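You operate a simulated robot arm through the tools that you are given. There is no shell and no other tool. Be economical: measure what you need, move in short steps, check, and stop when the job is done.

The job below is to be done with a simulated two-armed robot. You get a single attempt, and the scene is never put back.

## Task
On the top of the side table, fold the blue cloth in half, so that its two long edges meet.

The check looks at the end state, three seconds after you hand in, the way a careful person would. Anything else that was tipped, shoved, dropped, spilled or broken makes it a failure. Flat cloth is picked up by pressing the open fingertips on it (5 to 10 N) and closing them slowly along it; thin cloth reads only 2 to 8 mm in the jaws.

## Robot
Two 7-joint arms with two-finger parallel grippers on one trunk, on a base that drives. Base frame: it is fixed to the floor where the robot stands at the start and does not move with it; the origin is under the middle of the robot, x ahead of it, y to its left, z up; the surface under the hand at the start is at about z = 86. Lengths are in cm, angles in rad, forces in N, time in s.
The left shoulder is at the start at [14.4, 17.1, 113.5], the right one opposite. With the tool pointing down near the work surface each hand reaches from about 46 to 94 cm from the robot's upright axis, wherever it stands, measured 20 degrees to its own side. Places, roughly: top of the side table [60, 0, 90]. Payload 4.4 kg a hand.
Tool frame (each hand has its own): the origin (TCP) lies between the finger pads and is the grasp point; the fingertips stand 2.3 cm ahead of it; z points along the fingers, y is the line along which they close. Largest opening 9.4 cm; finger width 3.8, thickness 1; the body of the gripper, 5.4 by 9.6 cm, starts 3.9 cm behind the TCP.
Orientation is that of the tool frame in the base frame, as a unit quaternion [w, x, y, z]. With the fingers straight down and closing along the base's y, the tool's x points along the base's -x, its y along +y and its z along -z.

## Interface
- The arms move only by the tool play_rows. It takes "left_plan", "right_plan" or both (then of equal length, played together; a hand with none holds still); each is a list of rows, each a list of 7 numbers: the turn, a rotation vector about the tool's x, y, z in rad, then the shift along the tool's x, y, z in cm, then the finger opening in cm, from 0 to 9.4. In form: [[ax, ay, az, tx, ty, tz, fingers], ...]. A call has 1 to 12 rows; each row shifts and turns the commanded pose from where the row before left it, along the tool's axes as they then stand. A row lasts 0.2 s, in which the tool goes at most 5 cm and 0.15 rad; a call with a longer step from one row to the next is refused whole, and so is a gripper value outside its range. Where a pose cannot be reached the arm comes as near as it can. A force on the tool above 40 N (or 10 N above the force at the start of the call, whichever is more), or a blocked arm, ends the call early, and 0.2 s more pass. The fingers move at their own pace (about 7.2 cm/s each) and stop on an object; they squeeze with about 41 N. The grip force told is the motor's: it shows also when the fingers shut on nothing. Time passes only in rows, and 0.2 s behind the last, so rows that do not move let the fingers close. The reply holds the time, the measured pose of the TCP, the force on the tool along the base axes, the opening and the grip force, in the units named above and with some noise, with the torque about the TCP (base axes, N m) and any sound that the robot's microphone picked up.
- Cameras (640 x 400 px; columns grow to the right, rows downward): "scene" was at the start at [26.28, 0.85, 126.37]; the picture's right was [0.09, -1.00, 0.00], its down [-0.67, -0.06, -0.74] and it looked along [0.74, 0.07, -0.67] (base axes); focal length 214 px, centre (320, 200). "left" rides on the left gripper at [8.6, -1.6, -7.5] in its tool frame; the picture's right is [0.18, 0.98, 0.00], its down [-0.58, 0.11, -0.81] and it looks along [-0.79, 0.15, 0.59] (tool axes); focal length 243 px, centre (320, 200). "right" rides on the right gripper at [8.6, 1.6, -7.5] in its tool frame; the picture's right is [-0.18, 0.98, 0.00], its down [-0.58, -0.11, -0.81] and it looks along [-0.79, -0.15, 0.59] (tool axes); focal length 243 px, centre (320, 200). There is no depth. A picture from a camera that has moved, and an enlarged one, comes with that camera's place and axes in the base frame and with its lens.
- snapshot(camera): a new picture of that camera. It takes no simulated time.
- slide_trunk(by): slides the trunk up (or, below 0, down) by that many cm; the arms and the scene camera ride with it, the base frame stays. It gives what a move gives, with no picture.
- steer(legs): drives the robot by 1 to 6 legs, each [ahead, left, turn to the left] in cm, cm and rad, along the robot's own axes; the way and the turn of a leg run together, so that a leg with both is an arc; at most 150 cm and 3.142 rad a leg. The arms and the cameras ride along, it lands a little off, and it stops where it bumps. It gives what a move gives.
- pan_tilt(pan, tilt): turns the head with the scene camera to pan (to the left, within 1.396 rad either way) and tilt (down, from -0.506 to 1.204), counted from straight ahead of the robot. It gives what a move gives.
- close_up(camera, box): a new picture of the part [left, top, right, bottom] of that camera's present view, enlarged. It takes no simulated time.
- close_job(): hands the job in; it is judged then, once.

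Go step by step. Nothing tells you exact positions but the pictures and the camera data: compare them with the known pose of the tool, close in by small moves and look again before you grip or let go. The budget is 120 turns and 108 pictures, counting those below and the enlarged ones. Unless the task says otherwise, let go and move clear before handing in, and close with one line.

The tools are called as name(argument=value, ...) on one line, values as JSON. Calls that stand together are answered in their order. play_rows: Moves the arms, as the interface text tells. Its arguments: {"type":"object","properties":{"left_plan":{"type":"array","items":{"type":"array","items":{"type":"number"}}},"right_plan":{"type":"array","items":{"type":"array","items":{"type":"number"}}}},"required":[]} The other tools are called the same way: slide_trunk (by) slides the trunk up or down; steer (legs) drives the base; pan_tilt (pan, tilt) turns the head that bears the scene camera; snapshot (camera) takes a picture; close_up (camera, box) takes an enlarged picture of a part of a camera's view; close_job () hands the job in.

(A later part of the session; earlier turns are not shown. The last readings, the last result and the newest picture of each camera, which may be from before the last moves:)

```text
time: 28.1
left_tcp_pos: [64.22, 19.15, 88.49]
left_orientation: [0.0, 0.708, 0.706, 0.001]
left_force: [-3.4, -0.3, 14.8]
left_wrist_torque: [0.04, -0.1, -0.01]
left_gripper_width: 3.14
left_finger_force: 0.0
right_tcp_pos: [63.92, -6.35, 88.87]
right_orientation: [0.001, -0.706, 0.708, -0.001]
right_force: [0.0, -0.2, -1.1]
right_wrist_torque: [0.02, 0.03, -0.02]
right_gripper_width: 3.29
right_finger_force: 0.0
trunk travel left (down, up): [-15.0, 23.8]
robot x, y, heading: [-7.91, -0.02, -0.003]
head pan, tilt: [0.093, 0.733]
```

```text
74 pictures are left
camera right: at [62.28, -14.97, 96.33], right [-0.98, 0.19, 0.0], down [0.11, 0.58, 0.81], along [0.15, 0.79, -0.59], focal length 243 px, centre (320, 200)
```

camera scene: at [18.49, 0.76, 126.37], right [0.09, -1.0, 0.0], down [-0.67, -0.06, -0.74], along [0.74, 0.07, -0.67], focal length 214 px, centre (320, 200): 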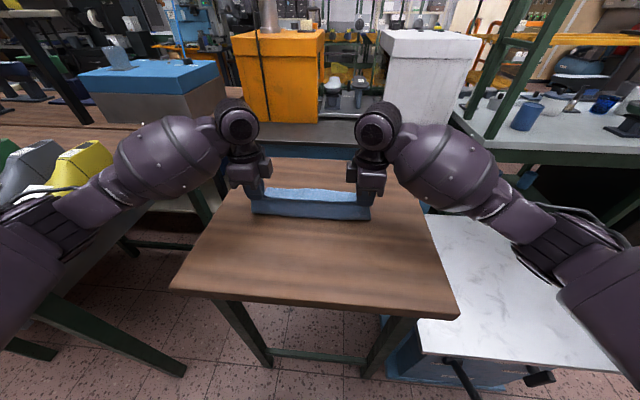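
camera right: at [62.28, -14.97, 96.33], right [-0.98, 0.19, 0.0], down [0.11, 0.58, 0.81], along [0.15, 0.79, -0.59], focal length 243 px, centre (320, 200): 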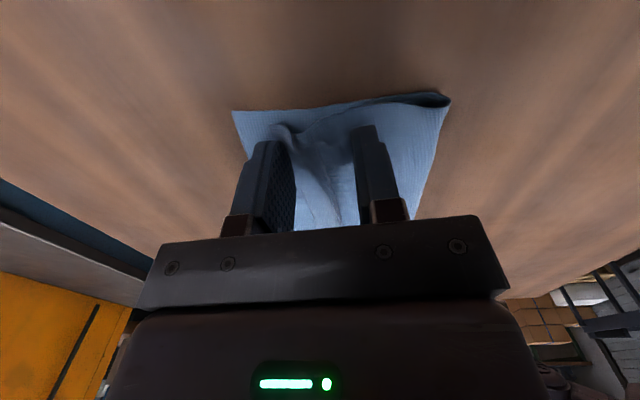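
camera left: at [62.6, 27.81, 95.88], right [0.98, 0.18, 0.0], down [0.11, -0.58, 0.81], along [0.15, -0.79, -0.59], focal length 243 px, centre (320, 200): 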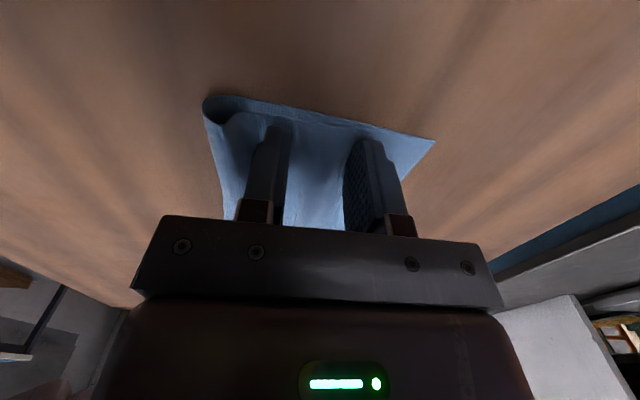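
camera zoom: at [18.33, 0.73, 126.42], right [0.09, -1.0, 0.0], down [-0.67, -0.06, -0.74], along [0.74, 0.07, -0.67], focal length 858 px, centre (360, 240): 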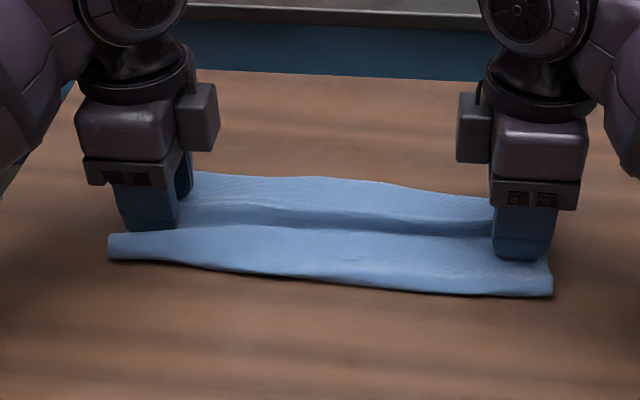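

That call was refused because one step was too long, and nothing moved. I'll resend the lift with shorter steps.

play_rows(left_plan=[[0, 0, 0, 0, 0, -0.5, 3.4], [0, 0, 0, 0, 0, -1, 3.6], [0, 0, 0, 0, 0, -2, 4], [0, 0, 0, 0, 0, -3, 4], [0, 0, 0, 0, 0, -3, 4], [0, 0, 0, 2, 0, -3, 4], [0, 0, 0, 3, 0, 0, 4], [0, 0, 0, 3, 0, 0, 4]], right_plan=[[0, 0, 0, 0, 0, -0.5, 3.4], [0, 0, 0, 0, 0, -1, 3.6], [0, 0, 0, 0, 0, -2, 4], [0, 0, 0, 0, 0, -3, 4], [0, 0, 0, 0, 0, -3, 4], [0, 0, 0, 2, 0, -3, 4], [0, 0, 0, 3, 0, 0, 4], [0, 0, 0, 3, 0, 0, 4]])

close_up(camera="scene", box=[230, 140, 390, 240])

snapshot(camera="left")

snapshot(camera="right")

```text
time: 29.9
left_tcp_pos: [64.24, 27.35, 100.96]
left_orientation: [0.0, 0.708, 0.706, 0.0]
left_force: [-0.6, -0.4, -0.1]
left_wrist_torque: [0.02, 0.03, -0.01]
left_gripper_width: 4.01
left_finger_force: 0.0
right_tcp_pos: [63.66, -14.08, 101.49]
right_orientation: [-0.001, -0.706, 0.708, 0.0]
right_force: [0.3, -0.2, -0.1]
right_wrist_torque: [-0.03, 0.02, 0.0]
right_gripper_width: 3.99
right_finger_force: 0.1
trunk travel left (down, up): [-15.0, 23.8]
robot x, y, heading: [-7.69, -0.07, 0.001]
head pan, tilt: [0.093, 0.733]
```

```text
4.00 times, centred on (310, 190) of scene
camera zoom: at [18.41, 0.74, 126.4], right [0.09, -1.0, 0.0], down [-0.67, -0.06, -0.74], along [0.74, 0.07, -0.67], focal length 858 px, centre (360, 240)
```

zoom: 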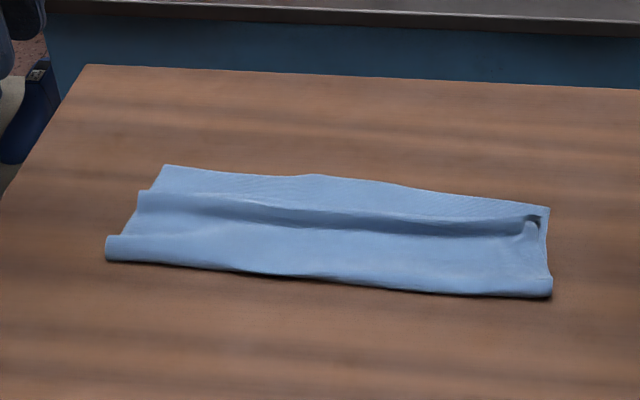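

```text
72 pictures are left
camera left: at [62.61, 35.98, 108.35], right [0.98, 0.18, 0.0], down [0.11, -0.58, 0.81], along [0.15, -0.79, -0.59], focal length 243 px, centre (320, 200)
```

left: 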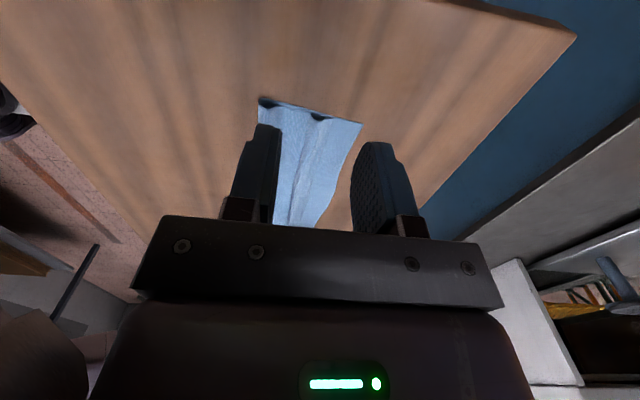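

```text
71 pictures are left
camera right: at [62.14, -22.85, 108.88], right [-0.98, 0.19, 0.0], down [0.11, 0.58, 0.81], along [0.15, 0.79, -0.59], focal length 243 px, centre (320, 200)
```

right: 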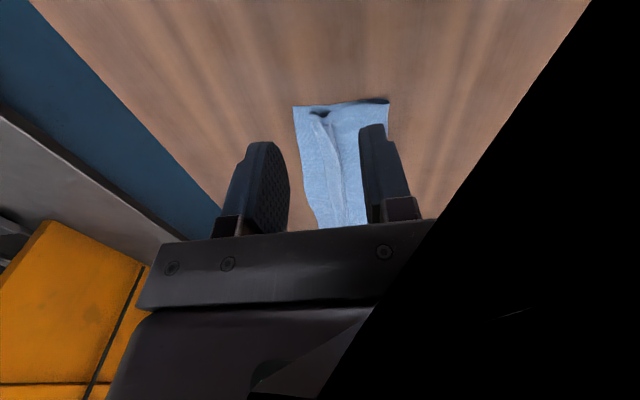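

Hands are clear. I'll enlarge both ends to tell whether the top edge reaches the bottom edge.

close_up(camera="scene", box=[250, 170, 314, 210])

close_up(camera="scene", box=[316, 178, 380, 218])

close_up(camera="left", box=[240, 80, 368, 160])

close_up(camera="right", box=[272, 80, 400, 160])

```text
10.00 times, centred on (282, 190) of scene
camera zoom: at [18.41, 0.74, 126.4], right [0.09, -1.0, 0.0], down [-0.67, -0.06, -0.74], along [0.74, 0.07, -0.67], focal length 2145 px, centre (700, 300)
```

zoom: 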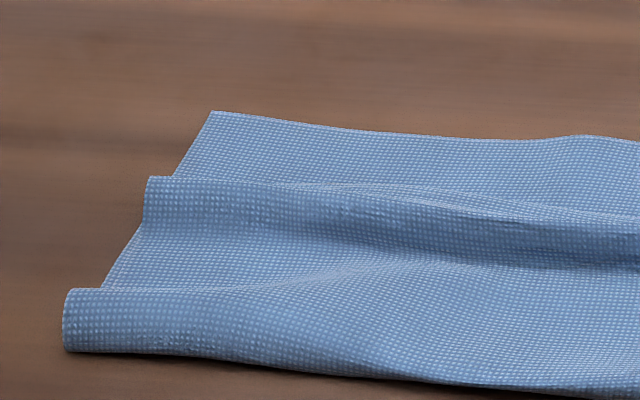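

```text
10.00 times, centred on (348, 198) of scene
camera zoom: at [18.41, 0.74, 126.4], right [0.09, -1.0, 0.0], down [-0.67, -0.06, -0.74], along [0.74, 0.07, -0.67], focal length 2145 px, centre (40, 220)
```

zoom: 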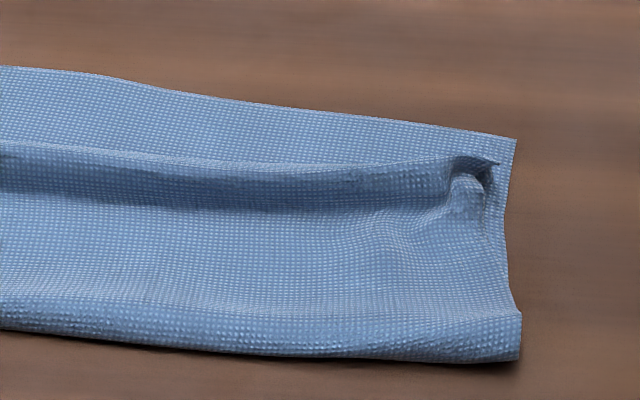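

```text
5.00 times, centred on (304, 120) of left
camera zoom: at [62.61, 35.98, 108.35], right [0.98, 0.18, 0.0], down [0.11, -0.58, 0.81], along [0.15, -0.79, -0.59], focal length 1213 px, centre (400, 600)
```

zoom: 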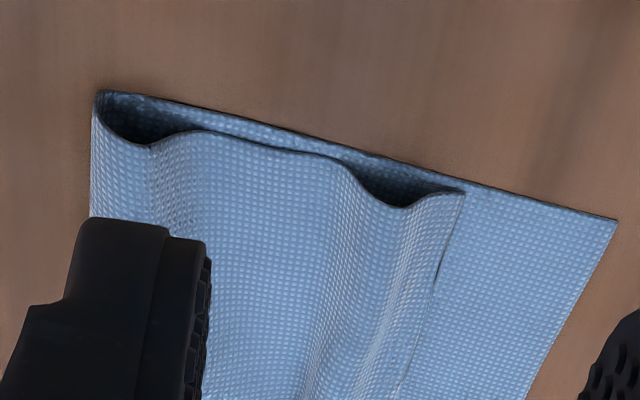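

```text
5.00 times, centred on (336, 120) of right
camera zoom: at [62.14, -22.85, 108.88], right [-0.98, 0.19, 0.0], down [0.11, 0.58, 0.81], along [0.15, 0.79, -0.59], focal length 1213 px, centre (240, 600)
```

zoom: 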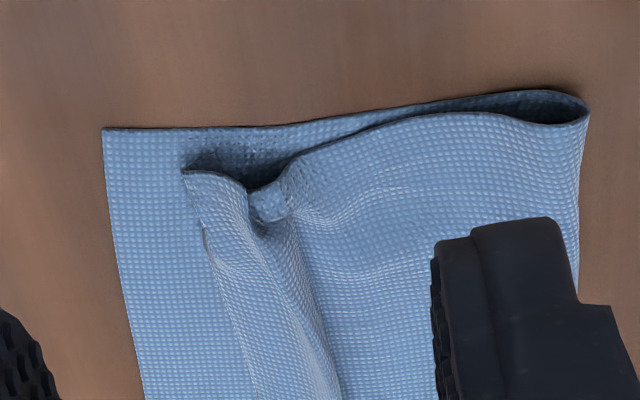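

The fold is good, but the top edge is about 3.4 cm short on the left and 1.5 cm short on the right. The slack sits in a hump near that edge, so I'll hover over the hump, pinch just its crown and pull it outward.

play_rows(left_plan=[[0, 0, 0, -4, 1.26, 0, 3], [0, 0, 0, -4.15, 0, 0, 3], [0, 0, 0, 0, 0, 4, 3], [0, 0, 0, 0, 0, 4, 3], [0, 0, 0, 0, 0, 2, 3], [0, 0, 0, 0, 0, 0, 3]], right_plan=[[0, 0, 0, -4, -1.24, 0, 3], [0, 0, 0, -3.78, 0, 0, 3], [0, 0, 0, 0, 0, 4, 3], [0, 0, 0, 0, 0, 4, 3], [0, 0, 0, 0, 0, 2.4, 3], [0, 0, 0, 0, 0, 0, 3]])

snapshot(camera="left")

snapshot(camera="right")

```text
time: 31.2
left_tcp_pos: [65.57, 18.96, 90.96]
left_orientation: [0.0, 0.708, 0.706, 0.001]
left_force: [-0.9, 0.6, 0.4]
left_wrist_torque: [0.0, 0.02, 0.01]
left_gripper_width: 3.02
left_finger_force: 0.0
right_tcp_pos: [65.24, -6.6, 91.06]
right_orientation: [0.001, -0.705, 0.709, 0.0]
right_force: [-1.2, -0.3, -0.1]
right_wrist_torque: [0.01, -0.02, -0.02]
right_gripper_width: 2.98
right_finger_force: 0.0
trunk travel left (down, up): [-15.0, 23.8]
robot x, y, heading: [-7.92, 0.02, -0.004]
head pan, tilt: [0.093, 0.733]
```

```text
66 pictures are left
camera left: at [63.87, 27.6, 98.34], right [0.98, 0.18, 0.0], down [0.11, -0.58, 0.81], along [0.15, -0.79, -0.59], focal length 243 px, centre (320, 200)
```

left: 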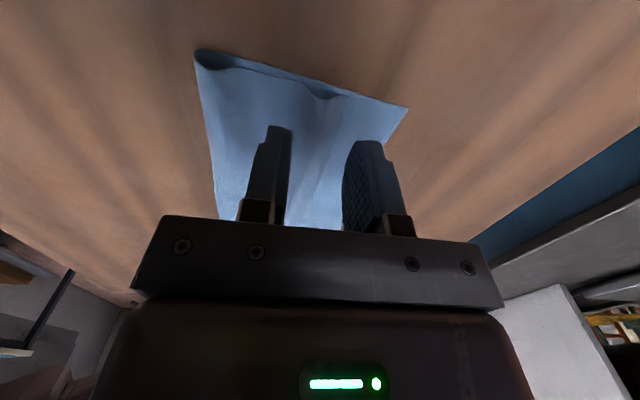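

```text
65 pictures are left
camera right: at [63.71, -15.26, 98.43], right [-0.98, 0.19, 0.0], down [0.11, 0.58, 0.81], along [0.15, 0.79, -0.59], focal length 243 px, centre (320, 200)
```

right: 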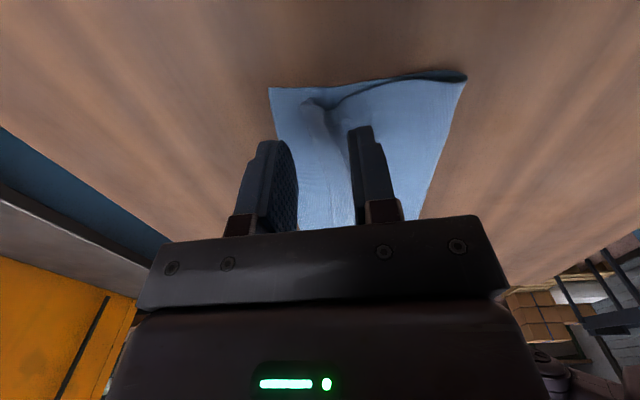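

The fingers straddle the hump on both sides. I'll descend to just above the bottom layer and close slowly.

play_rows(left_plan=[[0, 0, 0, 0, 0, 0.8, 3], [0, 0, 0, 0, 0, 0.8, 3], [0, 0, 0, 0, 0, 0.3, 3], [0, 0, 0, 0, 0, 0, 2.5], [0, 0, 0, 0, 0, 0, 2.0], [0, 0, 0, 0, 0, 0, 1.5], [0, 0, 0, 0, 0, 0, 1.0], [0, 0, 0, 0, 0, 0, 0.5], [0, 0, 0, 0, 0, 0, 0], [0, 0, 0, 0, 0, 0, 0], [0, 0, 0, 0, 0, 0, 0]], right_plan=[[0, 0, 0, 0, 0, 0.8, 3], [0, 0, 0, 0, 0, 0.8, 3], [0, 0, 0, 0, 0, 0.3, 3], [0, 0, 0, 0, 0, 0, 2.5], [0, 0, 0, 0, 0, 0, 2.0], [0, 0, 0, 0, 0, 0, 1.5], [0, 0, 0, 0, 0, 0, 1.0], [0, 0, 0, 0, 0, 0, 0.5], [0, 0, 0, 0, 0, 0, 0], [0, 0, 0, 0, 0, 0, 0], [0, 0, 0, 0, 0, 0, 0]])

snapshot(camera="left")

snapshot(camera="right")

```text
time: 33.6
left_tcp_pos: [65.53, 18.98, 89.18]
left_orientation: [0.001, 0.708, 0.706, 0.0]
left_force: [0.4, -0.1, 0.2]
left_wrist_torque: [-0.02, 0.01, 0.01]
left_gripper_width: 0.19
left_finger_force: 40.9
right_tcp_pos: [65.24, -6.38, 89.11]
right_orientation: [0.0, -0.706, 0.708, 0.0]
right_force: [0.1, -0.5, 6.3]
right_wrist_torque: [-0.04, 0.04, 0.02]
right_gripper_width: 0.19
right_finger_force: 40.7
trunk travel left (down, up): [-15.0, 23.8]
robot x, y, heading: [-7.84, -0.12, -0.004]
head pan, tilt: [0.093, 0.733]
```

```text
64 pictures are left
camera left: at [63.83, 27.72, 96.48], right [0.98, 0.18, 0.0], down [0.11, -0.58, 0.81], along [0.15, -0.79, -0.59], focal length 243 px, centre (320, 200)
```

left: 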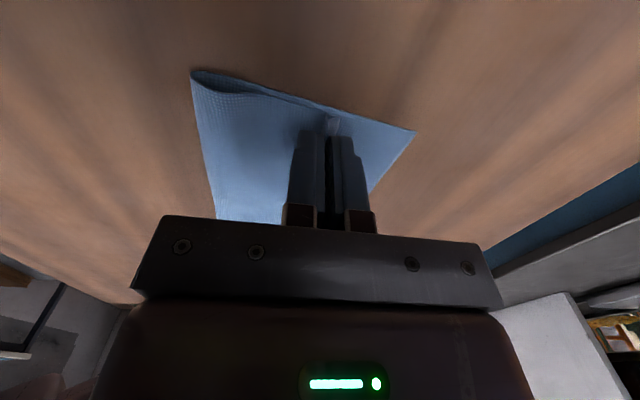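

```text
63 pictures are left
camera right: at [63.51, -15.18, 96.45], right [-0.98, 0.19, 0.0], down [0.11, 0.58, 0.81], along [0.15, 0.79, -0.59], focal length 243 px, centre (320, 200)
```

right: 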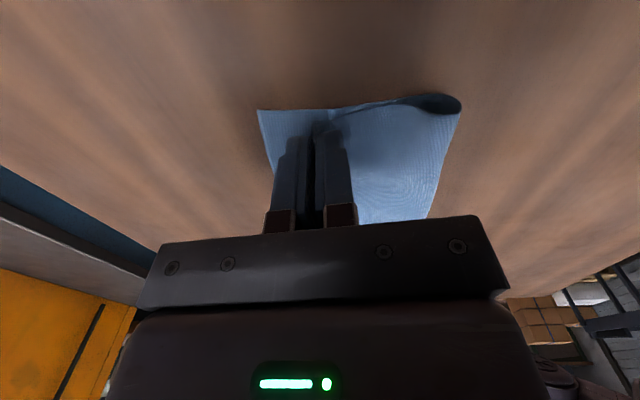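

Both read about 2 mm. I'll lift 2 cm to check that only the top layer is held.

play_rows(left_plan=[[0, 0, 0, 0, 0, -0.5, 0], [0, 0, 0, 0, 0, -0.7, 0], [0, 0, 0, 0, 0, -0.8, 0], [0, 0, 0, 0, 0, 0, 0]], right_plan=[[0, 0, 0, 0, 0, -0.5, 0], [0, 0, 0, 0, 0, -0.7, 0], [0, 0, 0, 0, 0, -0.8, 0], [0, 0, 0, 0, 0, 0, 0]])

close_up(camera="left", box=[180, 50, 436, 210])

close_up(camera="right", box=[220, 50, 476, 210])

close_up(camera="scene", box=[230, 140, 390, 240])

```text
time: 34.6
left_tcp_pos: [65.5, 19.02, 90.95]
left_orientation: [0.0, 0.708, 0.706, 0.0]
left_force: [-0.7, -0.4, 1.1]
left_wrist_torque: [-0.02, 0.04, 0.03]
left_gripper_width: 0.2
left_finger_force: 41.2
right_tcp_pos: [65.19, -6.47, 90.95]
right_orientation: [0.0, -0.706, 0.709, 0.0]
right_force: [0.5, 0.1, -0.3]
right_wrist_torque: [-0.01, 0.01, 0.01]
right_gripper_width: 0.21
right_finger_force: 40.8
trunk travel left (down, up): [-15.0, 23.8]
robot x, y, heading: [-7.96, 0.05, -0.0]
head pan, tilt: [0.093, 0.733]
```

```text
2.50 times, centred on (308, 130) of left
camera zoom: at [63.94, 27.65, 98.33], right [0.98, 0.18, 0.0], down [0.11, -0.58, 0.81], along [0.15, -0.79, -0.59], focal length 606 px, centre (350, 375)
```

zoom: 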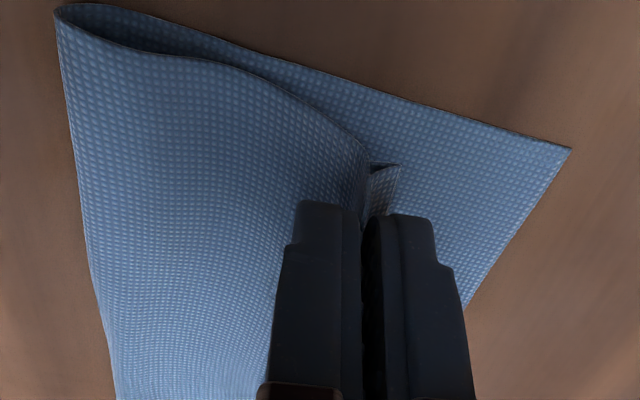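

```text
2.50 times, centred on (348, 130) of right
camera zoom: at [63.57, -15.14, 98.26], right [-0.98, 0.19, 0.0], down [0.11, 0.58, 0.81], along [0.15, 0.79, -0.59], focal length 606 px, centre (250, 375)
```

zoom: 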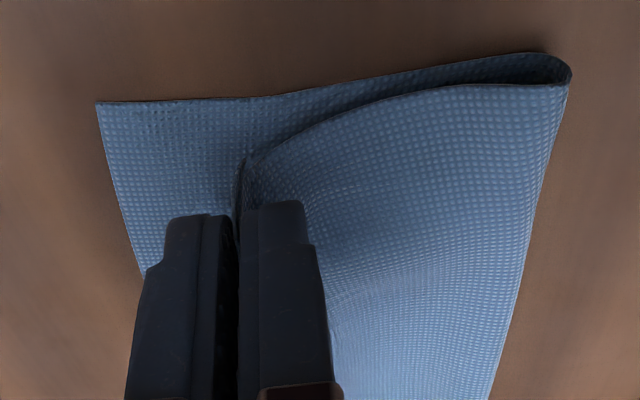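

```text
4.00 times, centred on (310, 190) of scene
camera zoom: at [18.5, 0.76, 126.36], right [0.09, -1.0, 0.0], down [-0.67, -0.06, -0.74], along [0.74, 0.07, -0.67], focal length 858 px, centre (360, 240)
```

zoom: 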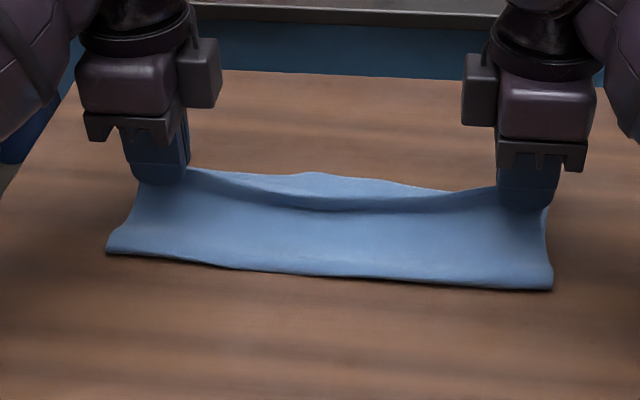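

Only the top layer is held on both sides, with hardly any tail. I'll pull outward, left about 3.2 cm and right about 2.2 cm, and look again.

play_rows(left_plan=[[0, 0, 0, 0, 0.5, 0, 0], [0, 0, 0, 0, 0.6, 0.1, 0], [0, 0, 0, 0, 0.6, 0.1, 0], [0, 0, 0, 0, 0.6, 0.2, 0], [0, 0, 0, 0, 0.6, 0.3, 0], [0, 0, 0, 0, 0.3, 0.4, 0], [0, 0, 0, 0, 0, 0, 0]], right_plan=[[0, 0, 0, 0, -0.4, 0, 0], [0, 0, 0, 0, -0.4, 0.1, 0], [0, 0, 0, 0, -0.4, 0.1, 0], [0, 0, 0, 0, -0.4, 0.2, 0], [0, 0, 0, 0, -0.4, 0.3, 0], [0, 0, 0, 0, -0.2, 0.4, 0], [0, 0, 0, 0, 0, 0, 0]])

close_up(camera="left", box=[180, 50, 436, 210])

close_up(camera="right", box=[220, 50, 476, 210])

close_up(camera="scene", box=[230, 140, 390, 240])

```text
time: 36.2
left_tcp_pos: [68.79, 19.06, 89.89]
left_orientation: [0.0, 0.709, 0.706, 0.0]
left_force: [-0.9, 0.2, -0.4]
left_wrist_torque: [0.0, -0.02, 0.04]
left_gripper_width: 0.2
left_finger_force: 41.0
right_tcp_pos: [67.54, -6.48, 89.89]
right_orientation: [0.0, -0.706, 0.709, 0.001]
right_force: [-0.9, -0.2, -0.1]
right_wrist_torque: [-0.02, 0.0, 0.03]
right_gripper_width: 0.18
right_finger_force: 41.5
trunk travel left (down, up): [-15.0, 23.8]
robot x, y, heading: [-7.91, 0.28, -0.004]
head pan, tilt: [0.093, 0.733]
```

```text
2.50 times, centred on (308, 130) of left
camera zoom: at [67.1, 27.72, 97.32], right [0.98, 0.18, 0.0], down [0.11, -0.58, 0.81], along [0.15, -0.79, -0.59], focal length 606 px, centre (350, 375)
```

zoom: 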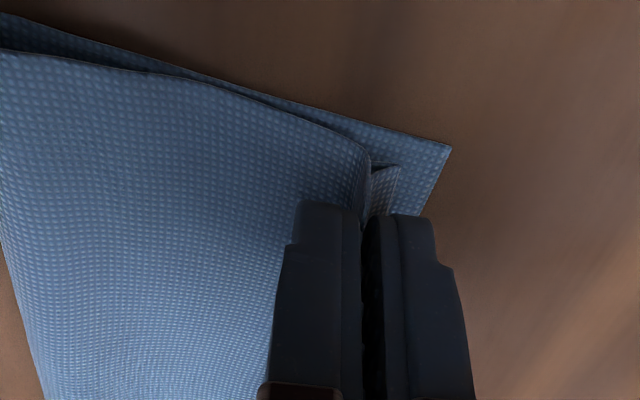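

```text
2.50 times, centred on (348, 130) of right
camera zoom: at [65.85, -15.2, 97.3], right [-0.98, 0.19, 0.0], down [0.11, 0.58, 0.81], along [0.15, 0.79, -0.59], focal length 606 px, centre (250, 375)
```

zoom: 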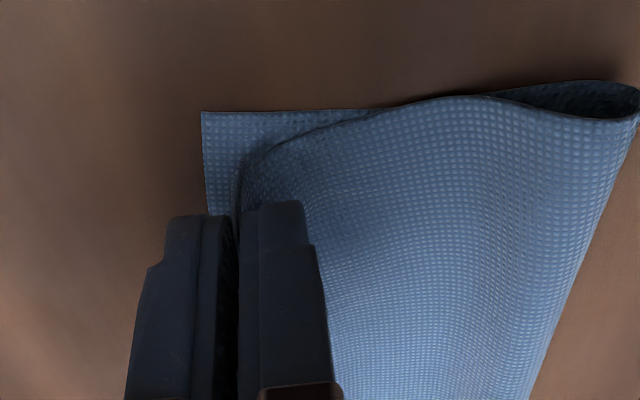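

```text
4.00 times, centred on (310, 190) of scene
camera zoom: at [18.47, 0.76, 126.38], right [0.09, -1.0, 0.0], down [-0.67, -0.06, -0.74], along [0.74, 0.07, -0.67], focal length 858 px, centre (360, 240)
```

zoom: 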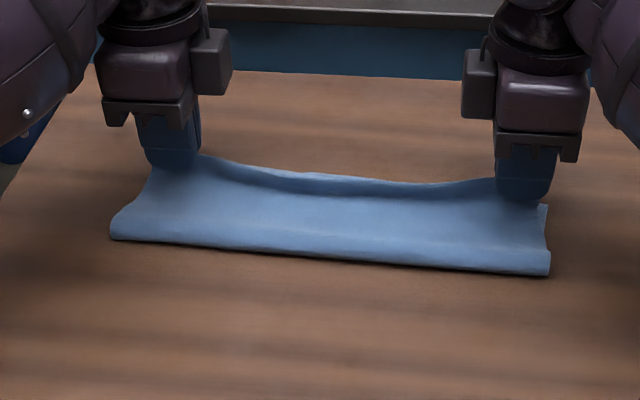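

The bottom corners stayed at (70.5, 20.9) and (68.0, −9.0), and the pinches are now about 1.5 and 0.5 cm short of them, roughly what is in the jaws. I'll lower close without pressing, open, and lift.

play_rows(left_plan=[[0, 0, 0, 0, 0.1, 0.4, 0], [0, 0, 0, 0, 0, 0.4, 0], [0, 0, 0, 0, 0, 0.1, 0], [0, 0, 0, 0, 0, 0, 0], [0, 0, 0, 0, 0, 0, 0.6], [0, 0, 0, 0, 0, 0, 1.2], [0, 0, 0, 0, 0, 0, 1.8], [0, 0, 0, 0, 0, 0, 2.4], [0, 0, 0, 0, 0, 0, 3.0], [0, 0, 0, 0, 0, -0.5, 3.0], [0, 0, 0, 0, 0, -1, 3.0]], right_plan=[[0, 0, 0, 0, 0, 0.3, 0], [0, 0, 0, 0, 0, 0.3, 0], [0, 0, 0, 0, 0, 0.1, 0], [0, 0, 0, 0, 0, 0, 0], [0, 0, 0, 0, 0, 0, 0.6], [0, 0, 0, 0, 0, 0, 1.2], [0, 0, 0, 0, 0, 0, 1.8], [0, 0, 0, 0, 0, 0, 2.4], [0, 0, 0, 0, 0, 0, 3.0], [0, 0, 0, 0, 0, -0.5, 3.0], [0, 0, 0, 0, 0, -1, 3.0]])

play_rows(left_plan=[[0, 0, 0, 0, 0, -3, 3], [0, 0, 0, 0, 0, -4, 3], [0, 0, 0, 4, 0, -2, 3], [0, 0, 0, 4, 0, 0, 3]], right_plan=[[0, 0, 0, 0, 0, -3, 3], [0, 0, 0, 0, 0, -4, 3], [0, 0, 0, 4, 0, -2, 3], [0, 0, 0, 4, 0, 0, 3]])

close_up(camera="scene", box=[230, 140, 390, 240])

close_up(camera="left", box=[200, 60, 392, 180])

close_up(camera="right", box=[260, 60, 452, 180])

```text
time: 38.6
left_tcp_pos: [68.78, 19.02, 90.67]
left_orientation: [0.0, 0.709, 0.706, 0.001]
left_force: [-0.6, 0.1, 0.6]
left_wrist_torque: [-0.01, 0.03, 0.04]
left_gripper_width: 3.0
left_finger_force: 0.1
right_tcp_pos: [67.45, -6.41, 90.64]
right_orientation: [-0.001, -0.706, 0.709, -0.001]
right_force: [-0.5, 0.1, 0.5]
right_wrist_torque: [-0.03, 0.02, 0.0]
right_gripper_width: 3.0
right_finger_force: 0.1
trunk travel left (down, up): [-15.0, 23.8]
robot x, y, heading: [-7.76, -0.01, -0.007]
head pan, tilt: [0.093, 0.733]
```

```text
time: 39.6
left_tcp_pos: [68.87, 27.05, 99.32]
left_orientation: [0.0, 0.708, 0.706, 0.0]
left_force: [-0.1, -0.4, -1.3]
left_wrist_torque: [0.02, 0.0, -0.01]
left_gripper_width: 3.0
left_finger_force: 0.0
right_tcp_pos: [67.32, -14.28, 99.52]
right_orientation: [-0.001, -0.706, 0.709, 0.001]
right_force: [-0.2, 0.1, -0.5]
right_wrist_torque: [0.0, 0.0, -0.02]
right_gripper_width: 2.96
right_finger_force: 0.1
trunk travel left (down, up): [-15.0, 23.8]
robot x, y, heading: [-7.7, -0.1, -0.001]
head pan, tilt: [0.093, 0.733]
```

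```text
4.00 times, centred on (310, 190) of scene
camera zoom: at [18.51, 0.76, 126.35], right [0.09, -1.0, 0.0], down [-0.67, -0.06, -0.74], along [0.74, 0.07, -0.67], focal length 858 px, centre (360, 240)
```

zoom: 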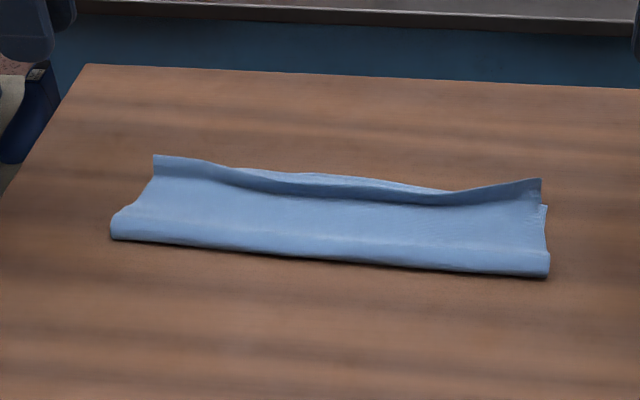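

```text
3.33 times, centred on (296, 120) of left
camera zoom: at [67.22, 35.74, 106.67], right [0.98, 0.18, 0.0], down [0.11, -0.58, 0.81], along [0.15, -0.79, -0.59], focal length 809 px, centre (400, 467)
```

zoom: 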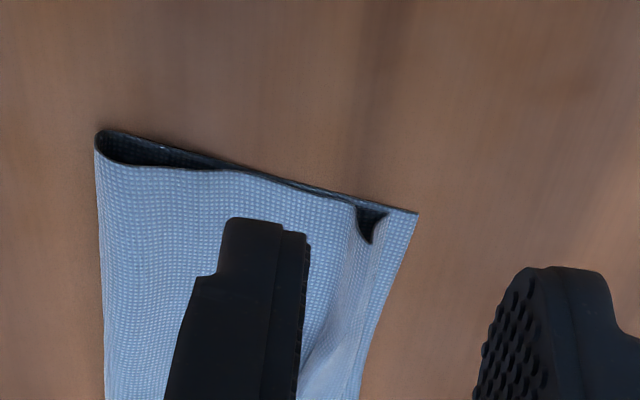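

```text
3.33 times, centred on (356, 120) of right
camera zoom: at [65.69, -23.02, 106.88], right [-0.98, 0.19, 0.0], down [0.11, 0.58, 0.81], along [0.15, 0.79, -0.59], focal length 809 px, centre (200, 467)
```

zoom: 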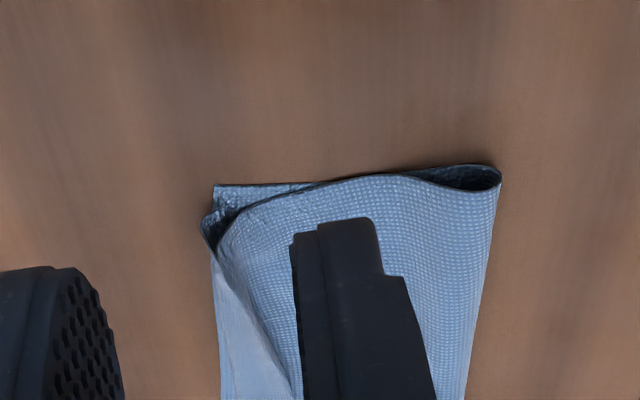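

Nearly there: the left edge is close to aligned with a small standing hump, the right end has a standing lip, and the middle is a bit short. I'll look closer.

close_up(camera="scene", box=[250, 165, 314, 205])

close_up(camera="scene", box=[316, 172, 380, 212])

```text
10.00 times, centred on (282, 185) of scene
camera zoom: at [18.51, 0.76, 126.35], right [0.09, -1.0, 0.0], down [-0.67, -0.06, -0.74], along [0.74, 0.07, -0.67], focal length 2145 px, centre (700, 350)
```

zoom: 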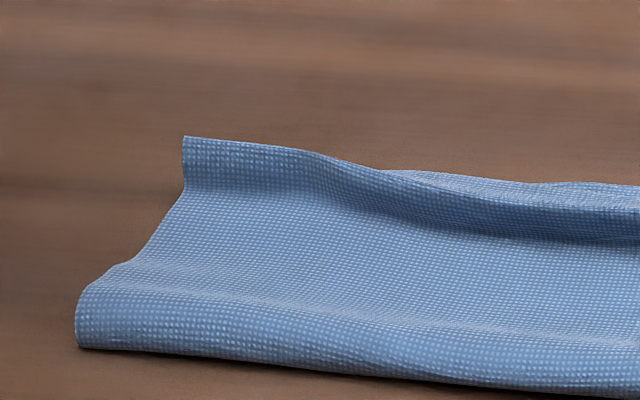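

```text
10.00 times, centred on (348, 192) of scene
camera zoom: at [18.51, 0.76, 126.35], right [0.09, -1.0, 0.0], down [-0.67, -0.06, -0.74], along [0.74, 0.07, -0.67], focal length 2145 px, centre (40, 280)
```

zoom: 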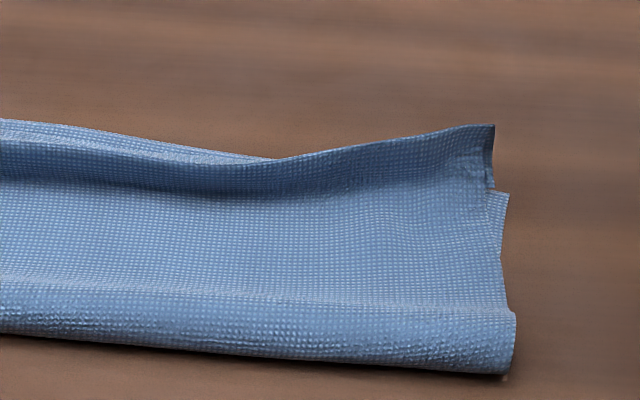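

Measured again, the crease was pulled outward to x≈61.5 on the left and 60.3 on the right, so the top layer now has too much cloth. I'll regrip just the crown of the hump, re-lay the bend back to about x≈57, and set the edge down again.

play_rows(left_plan=[[0, 0, 0, -4, 0, 0, 3], [0, 0, 0, -3.85, 0, 0, 3], [0, 0, 0, 0, 0, 4, 3], [0, 0, 0, 0, 0, 3.8, 3], [0, 0, 0, 0, 0, 0, 3]], right_plan=[[0, 0, 0, -4, -0.9, 0, 3], [0, 0, 0, -3.7, 0, 0, 3], [0, 0, 0, 0, 0, 4, 3], [0, 0, 0, 0, 0, 4, 3], [0, 0, 0, 0, 0, 0, 3]])

close_up(camera="left", box=[180, 50, 436, 210])

close_up(camera="right", box=[220, 50, 476, 210])

```text
time: 40.9
left_tcp_pos: [68.91, 19.29, 91.51]
left_orientation: [0.002, 0.708, 0.706, 0.0]
left_force: [0.0, -0.1, 0.7]
left_wrist_torque: [0.06, -0.02, 0.0]
left_gripper_width: 2.98
left_finger_force: 0.1
right_tcp_pos: [68.45, -6.85, 91.88]
right_orientation: [0.001, -0.705, 0.709, -0.001]
right_force: [-0.2, 0.1, 0.5]
right_wrist_torque: [0.01, 0.0, -0.02]
right_gripper_width: 3.0
right_finger_force: 0.0
trunk travel left (down, up): [-15.0, 23.8]
robot x, y, heading: [-7.75, 0.15, -0.002]
head pan, tilt: [0.093, 0.733]
```

```text
2.50 times, centred on (308, 130) of left
camera zoom: at [67.21, 27.9, 98.79], right [0.98, 0.18, 0.0], down [0.1, -0.58, 0.81], along [0.15, -0.79, -0.59], focal length 606 px, centre (350, 375)
```

zoom: 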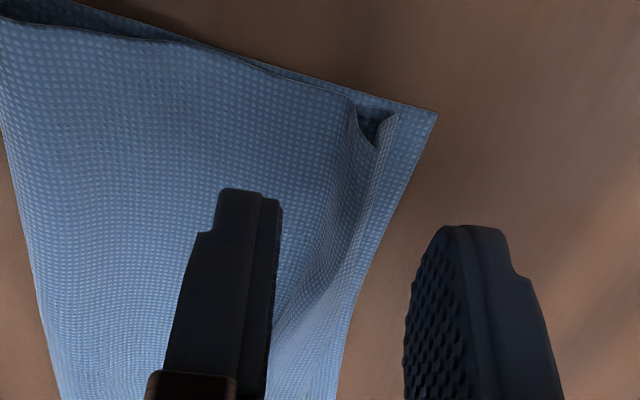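

```text
2.50 times, centred on (348, 130) of right
camera zoom: at [66.94, -15.61, 99.23], right [-0.98, 0.19, 0.0], down [0.11, 0.58, 0.81], along [0.15, 0.79, -0.59], focal length 606 px, centre (250, 375)
```

zoom: 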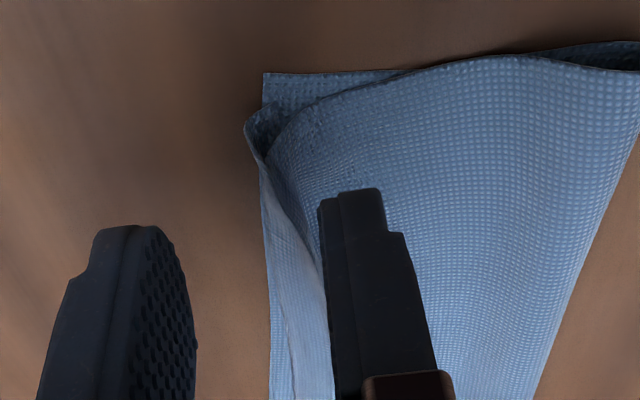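

On the right the free edge stands up as a single layer, good for gripping. I'll descend about 2 cm and close on the crowns.

play_rows(left_plan=[[0, 0, 0, 0, 0, 0.9, 3], [0, 0, 0, 0, 0, 1.0, 3], [0, 0, 0, 0, 0, 0, 2.5], [0, 0, 0, 0, 0, 0, 2], [0, 0, 0, 0, 0, 0, 1.5], [0, 0, 0, 0, 0, 0, 1], [0, 0, 0, 0, 0, 0, 0.5], [0, 0, 0, 0, 0, 0, 0], [0, 0, 0, 0, 0, 0, 0], [0, 0, 0, 0, 0, 0, 0]], right_plan=[[0, 0, 0, 0, 0.3, 1.1, 3], [0, 0, 0, 0, 0, 1.1, 3], [0, 0, 0, 0, 0, 0, 2.5], [0, 0, 0, 0, 0, 0, 2], [0, 0, 0, 0, 0, 0, 1.5], [0, 0, 0, 0, 0, 0, 1], [0, 0, 0, 0, 0, 0, 0.5], [0, 0, 0, 0, 0, 0, 0], [0, 0, 0, 0, 0, 0, 0], [0, 0, 0, 0, 0, 0, 0]])

close_up(camera="left", box=[180, 50, 436, 210])

close_up(camera="right", box=[220, 50, 476, 210])

```text
time: 43.0
left_tcp_pos: [68.94, 19.3, 89.48]
left_orientation: [0.0, 0.709, 0.706, 0.0]
left_force: [0.8, -0.5, 0.3]
left_wrist_torque: [0.01, 0.0, -0.01]
left_gripper_width: 0.18
left_finger_force: 40.7
right_tcp_pos: [68.33, -6.9, 89.67]
right_orientation: [0.0, -0.705, 0.709, 0.0]
right_force: [0.1, -0.3, 0.4]
right_wrist_torque: [0.01, 0.0, 0.02]
right_gripper_width: 0.22
right_finger_force: 40.9
trunk travel left (down, up): [-15.0, 23.8]
robot x, y, heading: [-7.86, -0.19, -0.006]
head pan, tilt: [0.093, 0.733]
```

```text
2.50 times, centred on (308, 130) of left
camera zoom: at [67.17, 27.93, 96.93], right [0.98, 0.18, 0.0], down [0.11, -0.58, 0.81], along [0.15, -0.79, -0.59], focal length 606 px, centre (350, 375)
```

zoom: 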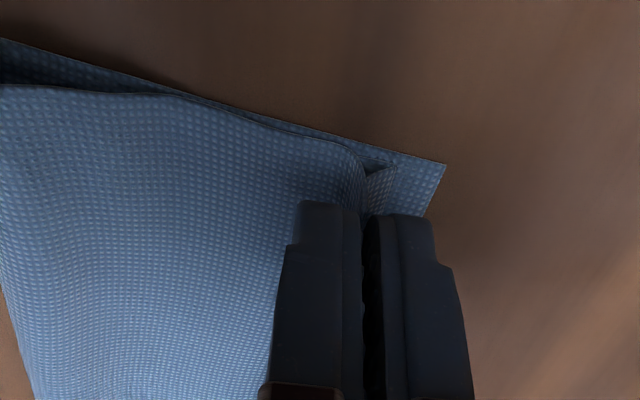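

```text
2.50 times, centred on (348, 130) of right
camera zoom: at [66.64, -15.58, 97.01], right [-0.98, 0.19, 0.0], down [0.11, 0.58, 0.81], along [0.15, 0.79, -0.59], focal length 606 px, centre (250, 375)
```

zoom: 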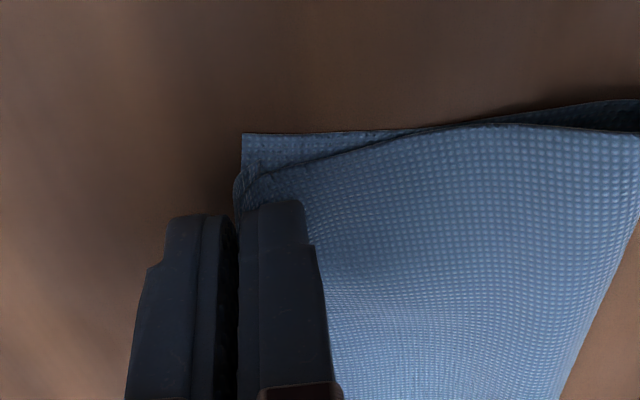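

Both are gripped with short tails. I'll swing the edge back up over the target crease (left x≈59.3, right x≈56.9) so the lower layer re-lays to half length.

play_rows(left_plan=[[0, 0, 0, 0, -0.6, -1.1, 0], [0, 0, 0, 0, -0.9, -1.0, 0], [0, 0, 0, 0, -1.0, -0.9, 0], [0, 0, 0, 0, -1.0, -0.8, 0], [0, 0, 0, 0, -1.0, -0.8, 0], [0, 0, 0, 0, -1.0, -0.8, 0], [0, 0, 0, 0, -1.0, -0.8, 0], [0, 0, 0, 0, -1.0, -0.6, 0], [0, 0, 0, 0, -1.0, -0.5, 0], [0, 0, 0, 0, -1.1, -0.5, 0], [0, 0, 0, 0, 0, 0, 0]], right_plan=[[0, 0, 0, 0, 0.7, -1.1, 0], [0, 0, 0, 0, 1.1, -1.0, 0], [0, 0, 0, 0, 1.2, -0.9, 0], [0, 0, 0, 0, 1.2, -0.8, 0], [0, 0, 0, 0, 1.2, -0.8, 0], [0, 0, 0, 0, 1.2, -0.8, 0], [0, 0, 0, 0, 1.2, -0.8, 0], [0, 0, 0, 0, 1.2, -0.6, 0], [0, 0, 0, 0, 1.2, -0.5, 0], [0, 0, 0, 0, 1.2, -0.3, 0], [0, 0, 0, 0, 0, 0, 0]])

snapshot(camera="left")

snapshot(camera="right")

close_up(camera="scene", box=[230, 140, 390, 240])

```text
time: 45.5
left_tcp_pos: [59.03, 19.15, 97.66]
left_orientation: [-0.001, 0.709, 0.705, -0.001]
left_force: [0.9, 0.1, -0.6]
left_wrist_torque: [0.01, -0.01, -0.01]
left_gripper_width: 0.15
left_finger_force: 41.1
right_tcp_pos: [56.63, -6.61, 97.1]
right_orientation: [0.0, -0.705, 0.709, 0.0]
right_force: [-1.1, -0.1, 0.5]
right_wrist_torque: [-0.03, -0.01, 0.01]
right_gripper_width: 0.22
right_finger_force: 41.5
trunk travel left (down, up): [-15.0, 23.8]
robot x, y, heading: [-7.73, 0.35, -0.001]
head pan, tilt: [0.093, 0.733]
```

```text
47 pictures are left
camera left: at [57.44, 27.76, 105.02], right [0.98, 0.18, 0.0], down [0.11, -0.58, 0.81], along [0.14, -0.79, -0.59], focal length 243 px, centre (320, 200)
```

left: 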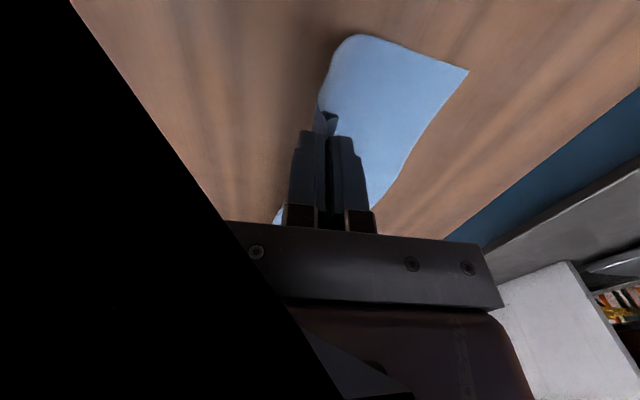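

```text
46 pictures are left
camera right: at [55.03, -15.32, 104.5], right [-0.98, 0.19, 0.0], down [0.11, 0.58, 0.81], along [0.15, 0.79, -0.59], focal length 243 px, centre (320, 200)
```

right: 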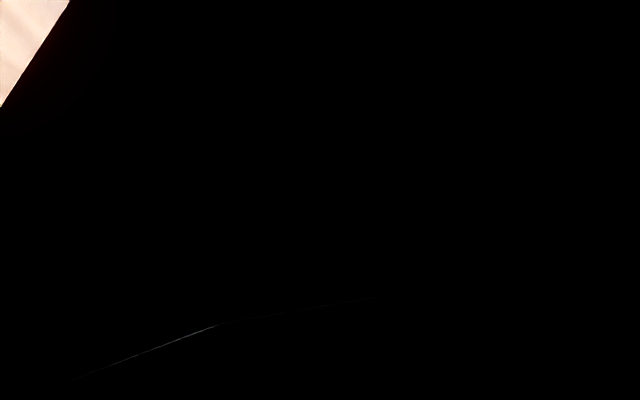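

```text
4.00 times, centred on (310, 190) of scene
camera zoom: at [18.52, 0.76, 126.36], right [0.09, -1.0, 0.0], down [-0.67, -0.06, -0.74], along [0.74, 0.07, -0.67], focal length 858 px, centre (360, 240)
```

zoom: 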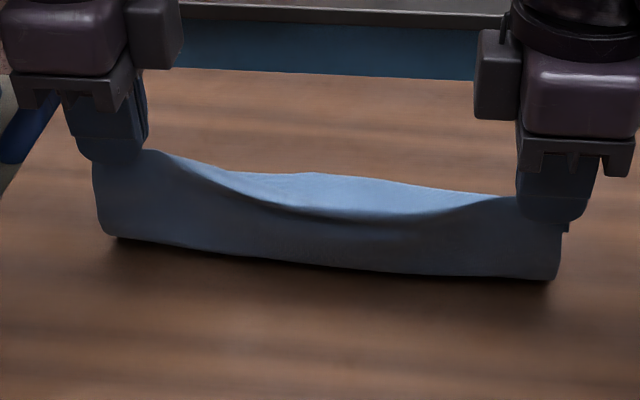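

The bend is at x≈60.5 on the left and 59.9 on the right, so the bottom layer is still 2–3 cm short of half. I'll lower and move back a bit more to lay it.

play_rows(left_plan=[[0, 0, 0, 0, -0.4, 0.5, 0], [0, 0, 0, 0, -0.4, 0.5, 0], [0, 0, 0, 0, -0.4, 0.5, 0], [0, 0, 0, 0, -0.4, 0.5, 0], [0, 0, 0, 0, -0.3, 0.4, 0], [0, 0, 0, 0, 0, 0, 0]], right_plan=[[0, 0, 0, 0, 0.4, 0.6, 0], [0, 0, 0, 0, 0.4, 0.6, 0], [0, 0, 0, 0, 0.4, 0.7, 0], [0, 0, 0, 0, 0.3, 0.7, 0], [0, 0, 0, 0, 0.2, 0.6, 0], [0, 0, 0, 0, 0, 0, 0]])

snapshot(camera="left")

close_up(camera="scene", box=[230, 140, 390, 240])

```text
time: 46.9
left_tcp_pos: [57.3, 19.11, 95.39]
left_orientation: [0.0, 0.708, 0.706, 0.0]
left_force: [0.3, 0.6, -0.6]
left_wrist_torque: [0.03, -0.04, -0.02]
left_gripper_width: 0.18
left_finger_force: 40.4
right_tcp_pos: [54.85, -6.66, 93.99]
right_orientation: [0.001, -0.706, 0.709, 0.0]
right_force: [0.2, 0.4, 0.7]
right_wrist_torque: [-0.03, 0.03, 0.02]
right_gripper_width: 0.21
right_finger_force: 41.2
trunk travel left (down, up): [-15.0, 23.8]
robot x, y, heading: [-7.79, -0.02, -0.003]
head pan, tilt: [0.093, 0.733]
```

```text
44 pictures are left
camera left: at [55.63, 27.76, 102.66], right [0.98, 0.18, 0.0], down [0.11, -0.58, 0.81], along [0.15, -0.79, -0.59], focal length 243 px, centre (320, 200)
```

left: 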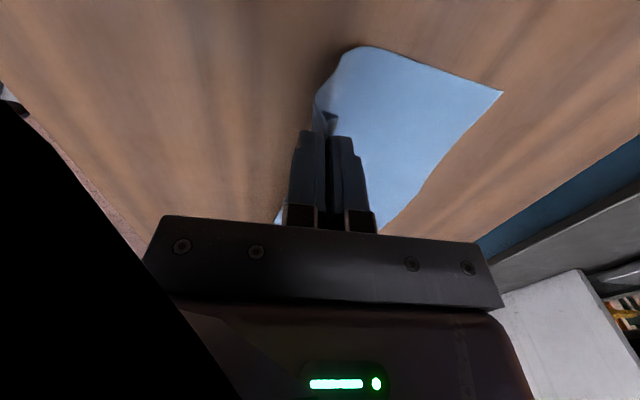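

```text
4.00 times, centred on (310, 190) of scene
camera zoom: at [18.48, 0.76, 126.37], right [0.09, -1.0, 0.0], down [-0.67, -0.06, -0.74], along [0.74, 0.07, -0.67], focal length 858 px, centre (360, 240)
```

zoom: 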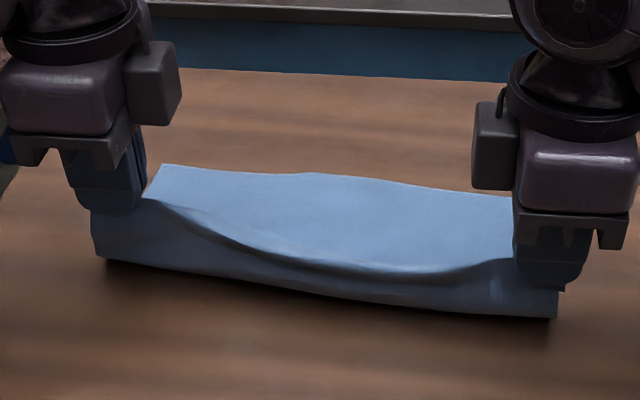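

The bottom layer now measures about 11 cm on both sides. I'll swing the edge over again, pulling the hands slightly apart to straighten the middle, and stop just short of taut.

play_rows(left_plan=[[0, 0, 0, 0.05, 1.04, -0.2, 0], [0, 0, 0, 0.05, 1.04, 0, 0], [0, 0, 0, 0.05, 1.04, 0.2, 0], [0, 0, 0, 0.05, 1.04, 0.4, 0], [0, 0, 0, 0.05, 1.04, 0.5, 0], [0, 0, 0, 0.05, 1.04, 0.7, 0], [0, 0, 0, 0.05, 1.04, 0.9, 0], [0, 0, 0, 0.05, 1.04, 1.0, 0], [0, 0, 0, 0.05, 1.04, 1.1, 0], [0, 0, 0, 0.05, 1.04, 1.2, 0], [0, 0, 0, 0, 0, 0, 0]], right_plan=[[0, 0, 0, 0.05, -1.09, -0.3, 0], [0, 0, 0, 0.05, -1.09, -0.1, 0], [0, 0, 0, 0.05, -1.09, 0, 0], [0, 0, 0, 0.05, -1.09, 0.2, 0], [0, 0, 0, 0.05, -1.09, 0.4, 0], [0, 0, 0, 0.05, -1.09, 0.6, 0], [0, 0, 0, 0.05, -1.09, 0.7, 0], [0, 0, 0, 0.05, -1.09, 0.8, 0], [0, 0, 0, 0.05, -1.09, 1.0, 0], [0, 0, 0, 0.05, -1.09, 1.1, 0], [0, 0, 0, 0, 0, 0, 0]])

close_up(camera="left", box=[120, 40, 440, 240])

close_up(camera="right", box=[200, 40, 520, 240])

close_up(camera="scene", box=[230, 140, 390, 240])

```text
time: 49.2
left_tcp_pos: [67.65, 19.45, 89.33]
left_orientation: [0.0, 0.708, 0.706, 0.0]
left_force: [-1.1, -7.2, -0.8]
left_wrist_torque: [-0.11, -0.01, -0.01]
left_gripper_width: 0.17
left_finger_force: 41.5
right_tcp_pos: [65.76, -7.32, 89.62]
right_orientation: [0.001, -0.706, 0.708, -0.001]
right_force: [0.4, 5.8, 1.0]
right_wrist_torque: [0.14, 0.0, 0.0]
right_gripper_width: 0.2
right_finger_force: 40.8
trunk travel left (down, up): [-15.0, 23.8]
robot x, y, heading: [-7.64, -0.04, -0.0]
head pan, tilt: [0.093, 0.733]
```

```text
2.00 times, centred on (280, 140) of left
camera zoom: at [65.91, 28.32, 96.8], right [0.98, 0.18, 0.0], down [0.11, -0.58, 0.81], along [0.15, -0.79, -0.59], focal length 485 px, centre (400, 320)
```

zoom: 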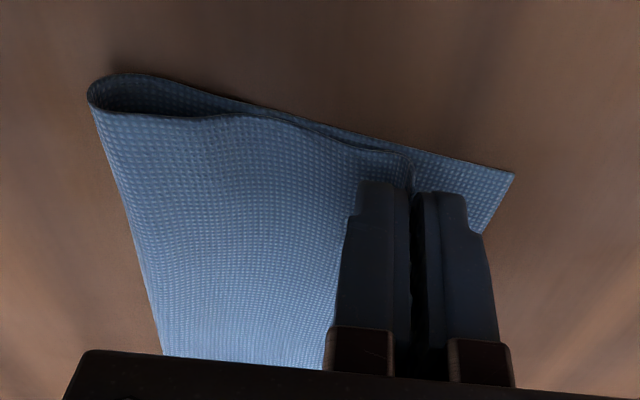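

```text
2.00 times, centred on (360, 140) of right
camera zoom: at [64.19, -16.05, 97.0], right [-0.98, 0.19, 0.0], down [0.11, 0.58, 0.81], along [0.15, 0.79, -0.59], focal length 485 px, centre (240, 320)
```

zoom: 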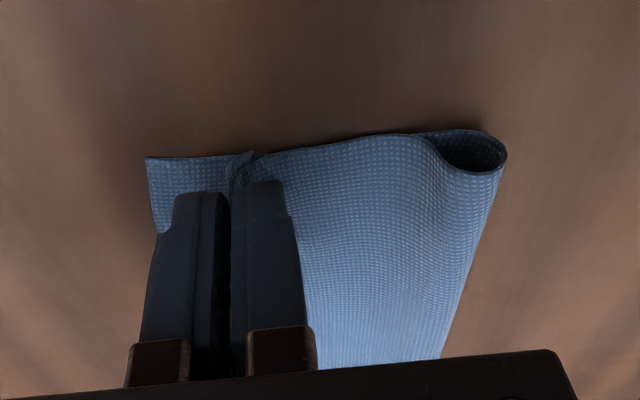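

```text
4.00 times, centred on (310, 190) of scene
camera zoom: at [18.46, 0.75, 126.39], right [0.09, -1.0, 0.0], down [-0.67, -0.06, -0.74], along [0.74, 0.07, -0.67], focal length 858 px, centre (360, 240)
```

zoom: 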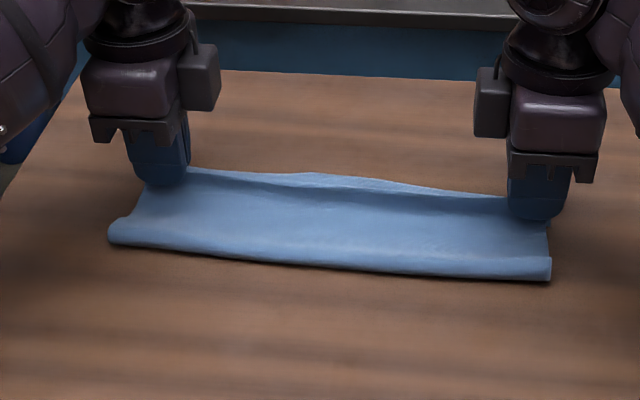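

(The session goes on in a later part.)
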